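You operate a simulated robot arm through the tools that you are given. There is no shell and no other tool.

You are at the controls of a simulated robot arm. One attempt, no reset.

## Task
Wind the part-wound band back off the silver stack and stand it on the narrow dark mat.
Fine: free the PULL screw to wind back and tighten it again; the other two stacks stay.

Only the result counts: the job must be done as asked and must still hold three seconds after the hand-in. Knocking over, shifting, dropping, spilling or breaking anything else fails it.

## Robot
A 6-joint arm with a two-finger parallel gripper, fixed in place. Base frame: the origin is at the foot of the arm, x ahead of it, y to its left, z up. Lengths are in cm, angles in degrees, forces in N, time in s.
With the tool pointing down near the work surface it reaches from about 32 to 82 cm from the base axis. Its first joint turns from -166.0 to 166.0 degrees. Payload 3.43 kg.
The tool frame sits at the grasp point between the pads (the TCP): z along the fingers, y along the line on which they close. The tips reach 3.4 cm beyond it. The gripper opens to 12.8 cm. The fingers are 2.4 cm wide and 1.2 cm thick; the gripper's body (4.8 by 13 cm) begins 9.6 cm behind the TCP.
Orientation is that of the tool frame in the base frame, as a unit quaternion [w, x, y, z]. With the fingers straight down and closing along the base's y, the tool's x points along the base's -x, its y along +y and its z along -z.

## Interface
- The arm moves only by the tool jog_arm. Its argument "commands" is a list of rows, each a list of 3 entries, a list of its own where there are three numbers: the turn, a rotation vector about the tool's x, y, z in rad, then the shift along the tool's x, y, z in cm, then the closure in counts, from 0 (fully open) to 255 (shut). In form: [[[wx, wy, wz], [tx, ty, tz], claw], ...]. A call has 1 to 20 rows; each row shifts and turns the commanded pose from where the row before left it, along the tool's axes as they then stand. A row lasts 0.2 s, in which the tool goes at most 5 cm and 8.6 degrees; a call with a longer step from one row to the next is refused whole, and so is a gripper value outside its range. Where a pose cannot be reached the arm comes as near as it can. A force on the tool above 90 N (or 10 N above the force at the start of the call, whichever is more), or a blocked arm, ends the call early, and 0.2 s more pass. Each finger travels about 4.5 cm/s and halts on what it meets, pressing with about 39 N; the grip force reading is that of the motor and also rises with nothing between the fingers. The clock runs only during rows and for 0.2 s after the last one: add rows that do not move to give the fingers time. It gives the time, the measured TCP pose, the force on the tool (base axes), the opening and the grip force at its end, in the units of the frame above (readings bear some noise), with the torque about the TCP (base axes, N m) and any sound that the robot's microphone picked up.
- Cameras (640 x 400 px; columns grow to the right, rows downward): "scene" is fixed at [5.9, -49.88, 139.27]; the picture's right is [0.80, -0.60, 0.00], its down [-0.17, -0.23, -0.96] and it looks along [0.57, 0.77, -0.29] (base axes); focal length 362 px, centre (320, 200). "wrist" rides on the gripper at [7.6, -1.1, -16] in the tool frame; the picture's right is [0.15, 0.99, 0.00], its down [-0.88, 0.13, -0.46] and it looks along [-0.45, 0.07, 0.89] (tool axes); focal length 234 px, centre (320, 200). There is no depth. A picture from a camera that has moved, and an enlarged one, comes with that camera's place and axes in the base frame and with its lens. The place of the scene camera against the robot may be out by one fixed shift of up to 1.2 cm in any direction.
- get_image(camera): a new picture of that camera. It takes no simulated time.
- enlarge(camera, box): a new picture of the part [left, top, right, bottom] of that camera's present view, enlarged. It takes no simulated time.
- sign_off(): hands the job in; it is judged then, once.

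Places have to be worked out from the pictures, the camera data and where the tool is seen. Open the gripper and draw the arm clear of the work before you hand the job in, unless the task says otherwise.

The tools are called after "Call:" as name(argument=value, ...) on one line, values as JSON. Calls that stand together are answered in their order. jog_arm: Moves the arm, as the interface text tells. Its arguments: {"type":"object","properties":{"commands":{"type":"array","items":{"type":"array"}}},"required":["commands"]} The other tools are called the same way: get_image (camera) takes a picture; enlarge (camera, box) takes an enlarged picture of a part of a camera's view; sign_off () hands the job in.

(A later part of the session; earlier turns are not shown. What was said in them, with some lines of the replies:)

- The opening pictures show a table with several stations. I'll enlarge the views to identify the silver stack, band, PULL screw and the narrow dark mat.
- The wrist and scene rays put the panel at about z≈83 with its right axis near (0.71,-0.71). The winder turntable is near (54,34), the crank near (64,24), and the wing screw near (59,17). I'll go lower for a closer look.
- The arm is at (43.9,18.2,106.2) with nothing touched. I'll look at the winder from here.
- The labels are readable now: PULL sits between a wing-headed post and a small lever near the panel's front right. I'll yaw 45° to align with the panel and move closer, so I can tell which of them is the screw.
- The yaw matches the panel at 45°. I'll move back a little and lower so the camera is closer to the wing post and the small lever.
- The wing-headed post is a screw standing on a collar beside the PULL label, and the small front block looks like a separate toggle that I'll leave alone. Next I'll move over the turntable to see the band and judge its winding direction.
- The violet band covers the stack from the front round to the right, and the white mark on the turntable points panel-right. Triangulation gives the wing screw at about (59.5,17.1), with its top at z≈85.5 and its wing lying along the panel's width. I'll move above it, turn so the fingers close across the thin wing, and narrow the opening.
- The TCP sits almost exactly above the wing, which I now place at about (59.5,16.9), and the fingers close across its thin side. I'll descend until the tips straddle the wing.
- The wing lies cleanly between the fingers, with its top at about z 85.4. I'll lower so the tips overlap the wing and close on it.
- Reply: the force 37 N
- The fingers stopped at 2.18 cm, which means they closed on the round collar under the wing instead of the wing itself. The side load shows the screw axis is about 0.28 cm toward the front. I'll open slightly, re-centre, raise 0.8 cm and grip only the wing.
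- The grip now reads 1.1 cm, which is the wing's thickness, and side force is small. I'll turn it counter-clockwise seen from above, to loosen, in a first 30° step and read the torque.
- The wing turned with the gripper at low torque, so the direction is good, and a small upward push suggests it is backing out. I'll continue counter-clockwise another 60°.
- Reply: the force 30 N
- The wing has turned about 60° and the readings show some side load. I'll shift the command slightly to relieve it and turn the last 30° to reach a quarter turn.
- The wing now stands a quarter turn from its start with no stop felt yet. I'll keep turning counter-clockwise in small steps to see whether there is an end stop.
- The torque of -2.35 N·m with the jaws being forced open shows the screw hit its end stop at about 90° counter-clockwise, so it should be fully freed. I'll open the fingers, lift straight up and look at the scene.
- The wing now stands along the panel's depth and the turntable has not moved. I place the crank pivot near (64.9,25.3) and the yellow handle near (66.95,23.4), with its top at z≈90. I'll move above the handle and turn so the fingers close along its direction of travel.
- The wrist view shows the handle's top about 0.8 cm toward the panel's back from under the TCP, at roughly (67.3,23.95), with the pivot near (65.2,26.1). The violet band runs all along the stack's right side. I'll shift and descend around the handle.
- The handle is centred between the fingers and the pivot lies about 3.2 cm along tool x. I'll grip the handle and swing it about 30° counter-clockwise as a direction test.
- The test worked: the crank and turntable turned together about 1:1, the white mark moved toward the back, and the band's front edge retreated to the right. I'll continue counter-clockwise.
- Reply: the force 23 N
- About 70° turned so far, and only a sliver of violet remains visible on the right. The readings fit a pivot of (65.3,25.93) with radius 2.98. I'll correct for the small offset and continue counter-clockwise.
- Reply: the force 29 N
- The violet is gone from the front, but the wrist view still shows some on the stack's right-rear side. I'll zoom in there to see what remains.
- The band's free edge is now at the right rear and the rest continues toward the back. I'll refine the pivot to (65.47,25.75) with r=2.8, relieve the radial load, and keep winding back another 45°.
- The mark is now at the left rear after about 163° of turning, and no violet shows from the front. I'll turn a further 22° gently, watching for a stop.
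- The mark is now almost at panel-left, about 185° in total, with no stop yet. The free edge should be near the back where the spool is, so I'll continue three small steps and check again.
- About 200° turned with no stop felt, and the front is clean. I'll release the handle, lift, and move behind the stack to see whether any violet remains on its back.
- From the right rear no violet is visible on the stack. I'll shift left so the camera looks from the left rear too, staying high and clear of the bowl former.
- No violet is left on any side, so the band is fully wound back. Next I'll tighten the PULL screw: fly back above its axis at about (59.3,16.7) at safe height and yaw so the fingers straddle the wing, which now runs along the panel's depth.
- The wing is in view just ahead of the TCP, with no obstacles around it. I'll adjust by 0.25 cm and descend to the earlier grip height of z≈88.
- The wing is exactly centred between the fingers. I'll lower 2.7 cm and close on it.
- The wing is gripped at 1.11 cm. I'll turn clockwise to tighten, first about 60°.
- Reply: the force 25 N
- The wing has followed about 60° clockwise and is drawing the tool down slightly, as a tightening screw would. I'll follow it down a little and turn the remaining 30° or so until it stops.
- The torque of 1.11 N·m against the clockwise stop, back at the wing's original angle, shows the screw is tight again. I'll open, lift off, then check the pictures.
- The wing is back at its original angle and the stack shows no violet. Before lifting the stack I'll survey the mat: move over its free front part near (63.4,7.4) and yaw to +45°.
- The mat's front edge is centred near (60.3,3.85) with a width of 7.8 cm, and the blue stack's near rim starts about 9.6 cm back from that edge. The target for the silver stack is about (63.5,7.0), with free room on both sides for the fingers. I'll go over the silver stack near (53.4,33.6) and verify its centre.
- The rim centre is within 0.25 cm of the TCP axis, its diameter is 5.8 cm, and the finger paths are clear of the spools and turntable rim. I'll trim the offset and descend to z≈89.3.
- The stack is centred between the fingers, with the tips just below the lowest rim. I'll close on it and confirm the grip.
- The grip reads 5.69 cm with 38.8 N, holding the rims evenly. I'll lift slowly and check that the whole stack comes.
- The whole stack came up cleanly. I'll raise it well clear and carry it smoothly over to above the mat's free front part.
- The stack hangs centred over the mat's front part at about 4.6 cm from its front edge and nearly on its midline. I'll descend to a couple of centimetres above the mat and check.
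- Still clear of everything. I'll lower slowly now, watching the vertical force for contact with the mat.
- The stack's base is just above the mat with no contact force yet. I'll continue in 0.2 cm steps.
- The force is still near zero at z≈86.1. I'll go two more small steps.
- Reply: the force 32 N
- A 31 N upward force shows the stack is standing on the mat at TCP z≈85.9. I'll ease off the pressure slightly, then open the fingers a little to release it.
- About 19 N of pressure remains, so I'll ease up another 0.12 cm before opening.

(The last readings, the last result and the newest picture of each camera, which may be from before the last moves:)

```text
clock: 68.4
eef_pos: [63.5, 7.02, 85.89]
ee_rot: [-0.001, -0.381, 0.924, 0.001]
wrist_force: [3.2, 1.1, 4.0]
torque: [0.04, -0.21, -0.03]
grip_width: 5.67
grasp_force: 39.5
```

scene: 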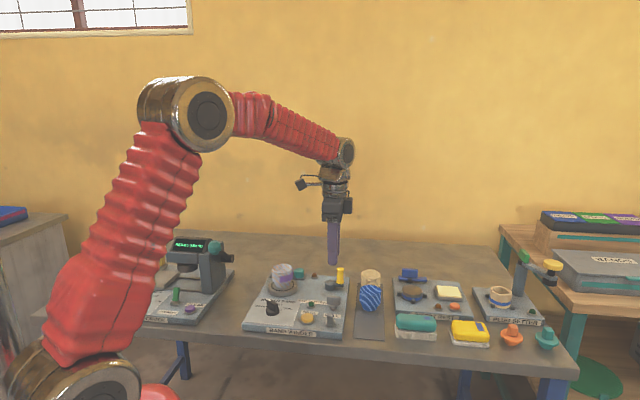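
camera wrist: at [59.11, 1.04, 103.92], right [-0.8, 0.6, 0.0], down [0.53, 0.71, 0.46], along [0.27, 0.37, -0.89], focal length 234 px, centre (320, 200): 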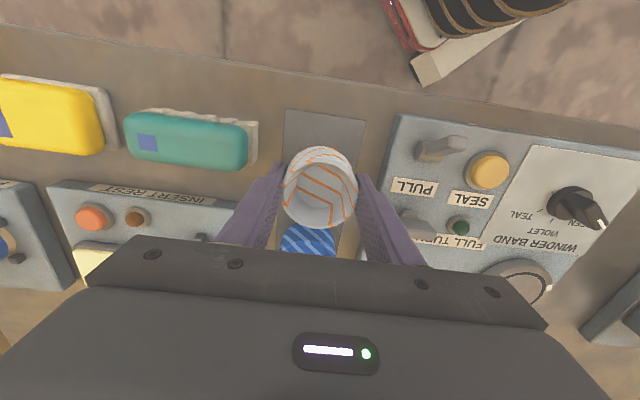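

The contact force is down to 4 N with the stack standing on the mat. I'll open the fingers gradually to about 7.4 cm, which stays clear of the panel and the brush.

Call:
jog_arm(commands=[[[0, 0, 0], [0, 0, 0], 140], [[0, 0, 0], [0, 0, 0], 130], [[0, 0, 0], [0, 0, 0], 120], [[0, 0, 0], [0, 0, 0], 108], [[0, 0, 0], [0, 0, 0], 108], [[0, 0, 0], [0, 0, 0], 108]])

Call:
enlarge(camera="scene", box=[320, 270, 432, 340])

Call:
enlarge(camera="wrist", box=[240, 130, 400, 230])

```text
clock: 69.8
eef_pos: [63.62, 7.01, 85.85]
ee_rot: [0.0, -0.381, 0.924, 0.0]
wrist_force: [0.3, 0.1, 1.0]
torque: [0.0, 0.0, -0.04]
grip_width: 7.37
grasp_force: 0.0
```

```text
5.71 times, centred on (376, 305) of scene
camera zoom: at [5.9, -49.88, 139.27], right [0.8, -0.6, 0.0], down [-0.17, -0.23, -0.96], along [0.57, 0.77, -0.29], focal length 2066 px, centre (0, -400)
```

zoom: 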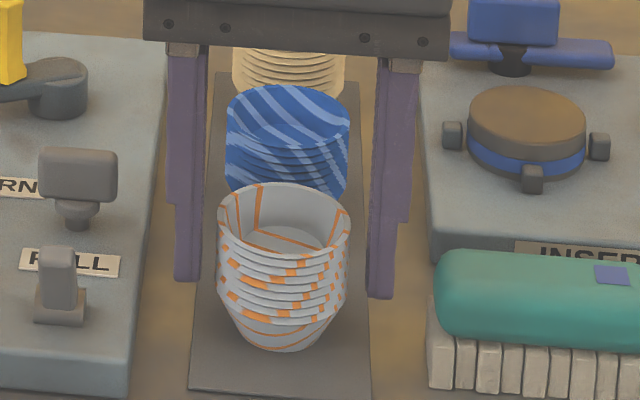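

```text
4.00 times, centred on (320, 180) of wrist
camera zoom: at [59.08, 1.0, 101.86], right [-0.8, 0.6, 0.0], down [0.53, 0.71, 0.46], along [0.27, 0.37, -0.89], focal length 937 px, centre (320, 280)
```

zoom: 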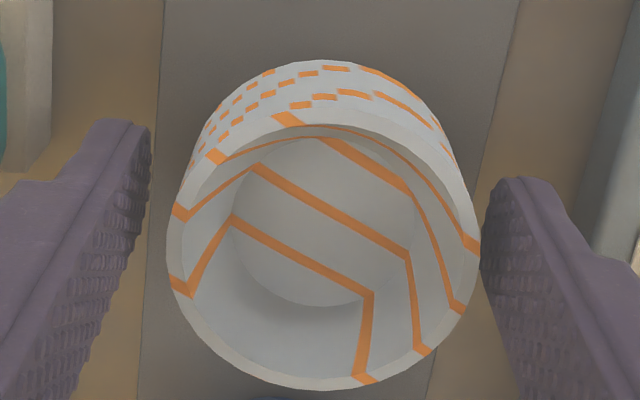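

The stack stands free and upright on the mat, with gaps on both sides of the fingers. I'll raise straight up, slowly at first.

Call:
jog_arm(commands=[[[0, 0, 0], [0, 0.08, -0.5], 108], [[0, 0, 0], [0, 0, -1], 108], [[0, 0, 0], [0, 0, -2], 108], [[0, 0, 0], [0, 0, -3], 108], [[0, 0, 0], [0, 0, -4], 108], [[0, 0, 0], [0, 0, -4], 108], [[0, 0, 0], [0, 0, -4], 108], [[0, 0, 0], [0, 0, 0], 108]])

Call:
enlarge(camera="scene", box=[230, 240, 440, 345])

Call:
get_image(camera="wrist")

Call:
enlarge(camera="wrist", box=[240, 90, 400, 190])

```text
clock: 71.6
eef_pos: [63.4, 7.08, 104.38]
ee_rot: [0.0, -0.382, 0.924, -0.001]
wrist_force: [0.5, -0.3, -0.4]
torque: [-0.02, 0.01, 0.03]
grip_width: 7.36
grasp_force: 0.1
```

```text
3.05 times, centred on (335, 292) of scene
camera zoom: at [5.9, -49.88, 139.27], right [0.8, -0.6, 0.0], down [-0.17, -0.23, -0.96], along [0.57, 0.77, -0.29], focal length 1102 px, centre (274, -82)
```

zoom: 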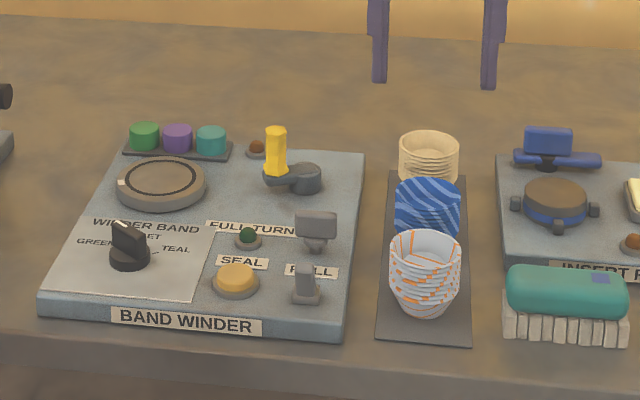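

```text
taken
camera wrist: at [58.99, 1.0, 120.33], right [-0.8, 0.6, 0.0], down [0.53, 0.71, 0.46], along [0.27, 0.37, -0.89], focal length 234 px, centre (320, 200)
```

wrist: 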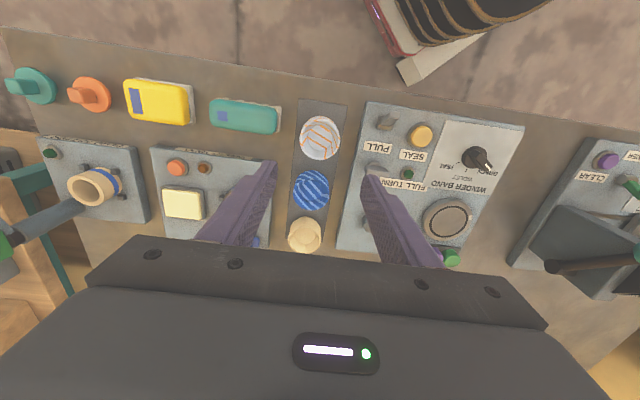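

```text
4.00 times, centred on (320, 140) of wrist
camera zoom: at [58.99, 1.0, 120.33], right [-0.8, 0.6, 0.0], down [0.53, 0.71, 0.46], along [0.27, 0.37, -0.89], focal length 937 px, centre (320, 440)
```

zoom: 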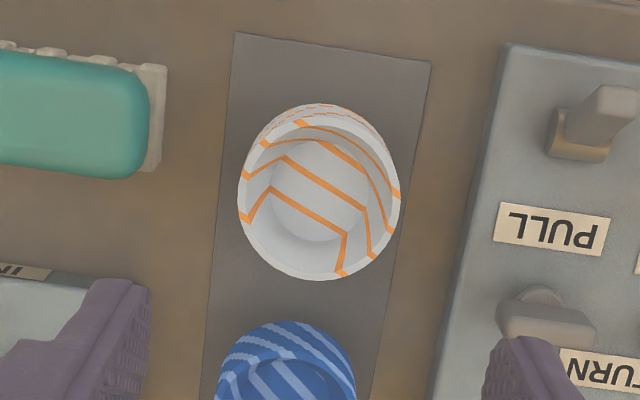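

The silver stack stands on the dark mat with no violet on it, the blue and cream stacks are unmoved, and the wing is back at its starting angle. I'll open the gripper fully and raise the arm clear before a final check.

Call:
jog_arm(commands=[[[0, 0, 0], [0, 0, -4], 60], [[0, 0, 0], [1, 2, -4], 0], [[0, 0, 0], [1.5, 3, -3], 0], [[0, 0, 0], [1.5, 3, -2], 0], [[0, 0, 0], [1.5, 3, 0], 0], [[0, 0, 0], [0, 0, 0], 0], [[0, 0, 0], [0, 0, 0], 0]])

Call:
get_image(camera="scene")

Call:
enlarge(camera="scene", box=[230, 240, 400, 346])

Call:
enlarge(camera="wrist", box=[200, 60, 440, 210])

```text
clock: 73.2
eef_pos: [51.93, 11.05, 117.47]
ee_rot: [0.0, -0.382, 0.924, 0.0]
wrist_force: [0.5, 0.2, -0.1]
torque: [-0.01, -0.01, -0.02]
grip_width: 12.79
grasp_force: 0.0
```

```text
taken
```

scene: 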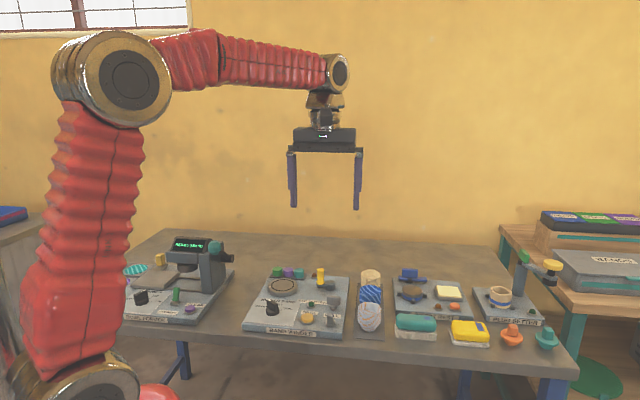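

```text
3.76 times, centred on (315, 293) of scene
camera zoom: at [5.9, -49.88, 139.27], right [0.8, -0.6, 0.0], down [-0.17, -0.23, -0.96], along [0.57, 0.77, -0.29], focal length 1361 px, centre (339, -150)
```

zoom: 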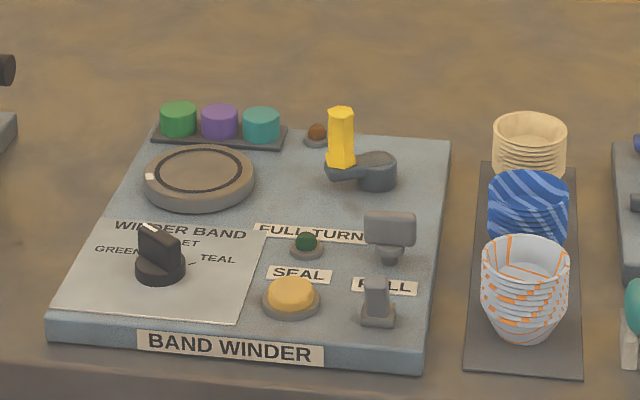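

```text
2.67 times, centred on (320, 135) of wrist
camera zoom: at [47.4, 5.02, 133.36], right [-0.8, 0.6, 0.0], down [0.53, 0.71, 0.46], along [0.27, 0.37, -0.89], focal length 624 px, centre (320, 373)
```

zoom: 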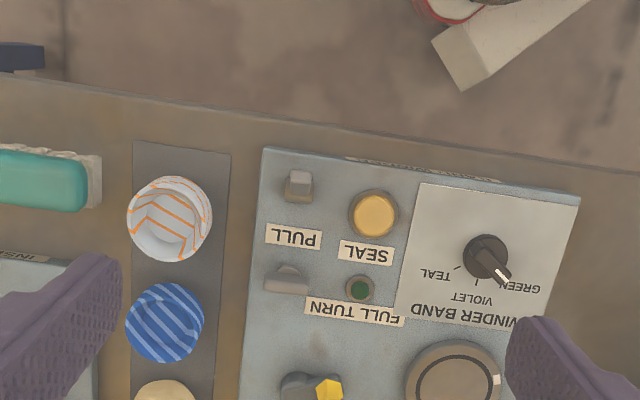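

The final pictures show the silver stack upright and bare on the dark mat. The blue and cream stacks, dial and toggle are unchanged, the PULL wing is at its original tightened position, and the arm is clear with the gripper open. I'm handing the job in.

Call:
sign_off()

```text
The job is handed in.
```

I wound the violet band off the silver stack and stood the stack on the front part of the narrow dark mat. It is upright, with no violet showing from any side I looked at. The job is handed in; no verdict came back.

- **PULL screw:** I took the wing-headed screw beside the PULL label to be the PULL screw. I loosened it about 90° to its stop and tightened it again afterwards. It is back at its starting angle, and it met the clockwise stop at about 1.1 N·m.
- **Winding back:** I turned the crank about 200° counter-clockwise. The crank and turntable stay in their wound-back position. I never felt an end stop on the crank, so I judged the band off by sight.
- **Everything else:** In the final pictures the blue and cream stacks, the dial and the small front lever look unchanged. The arm is raised clear with the gripper open.
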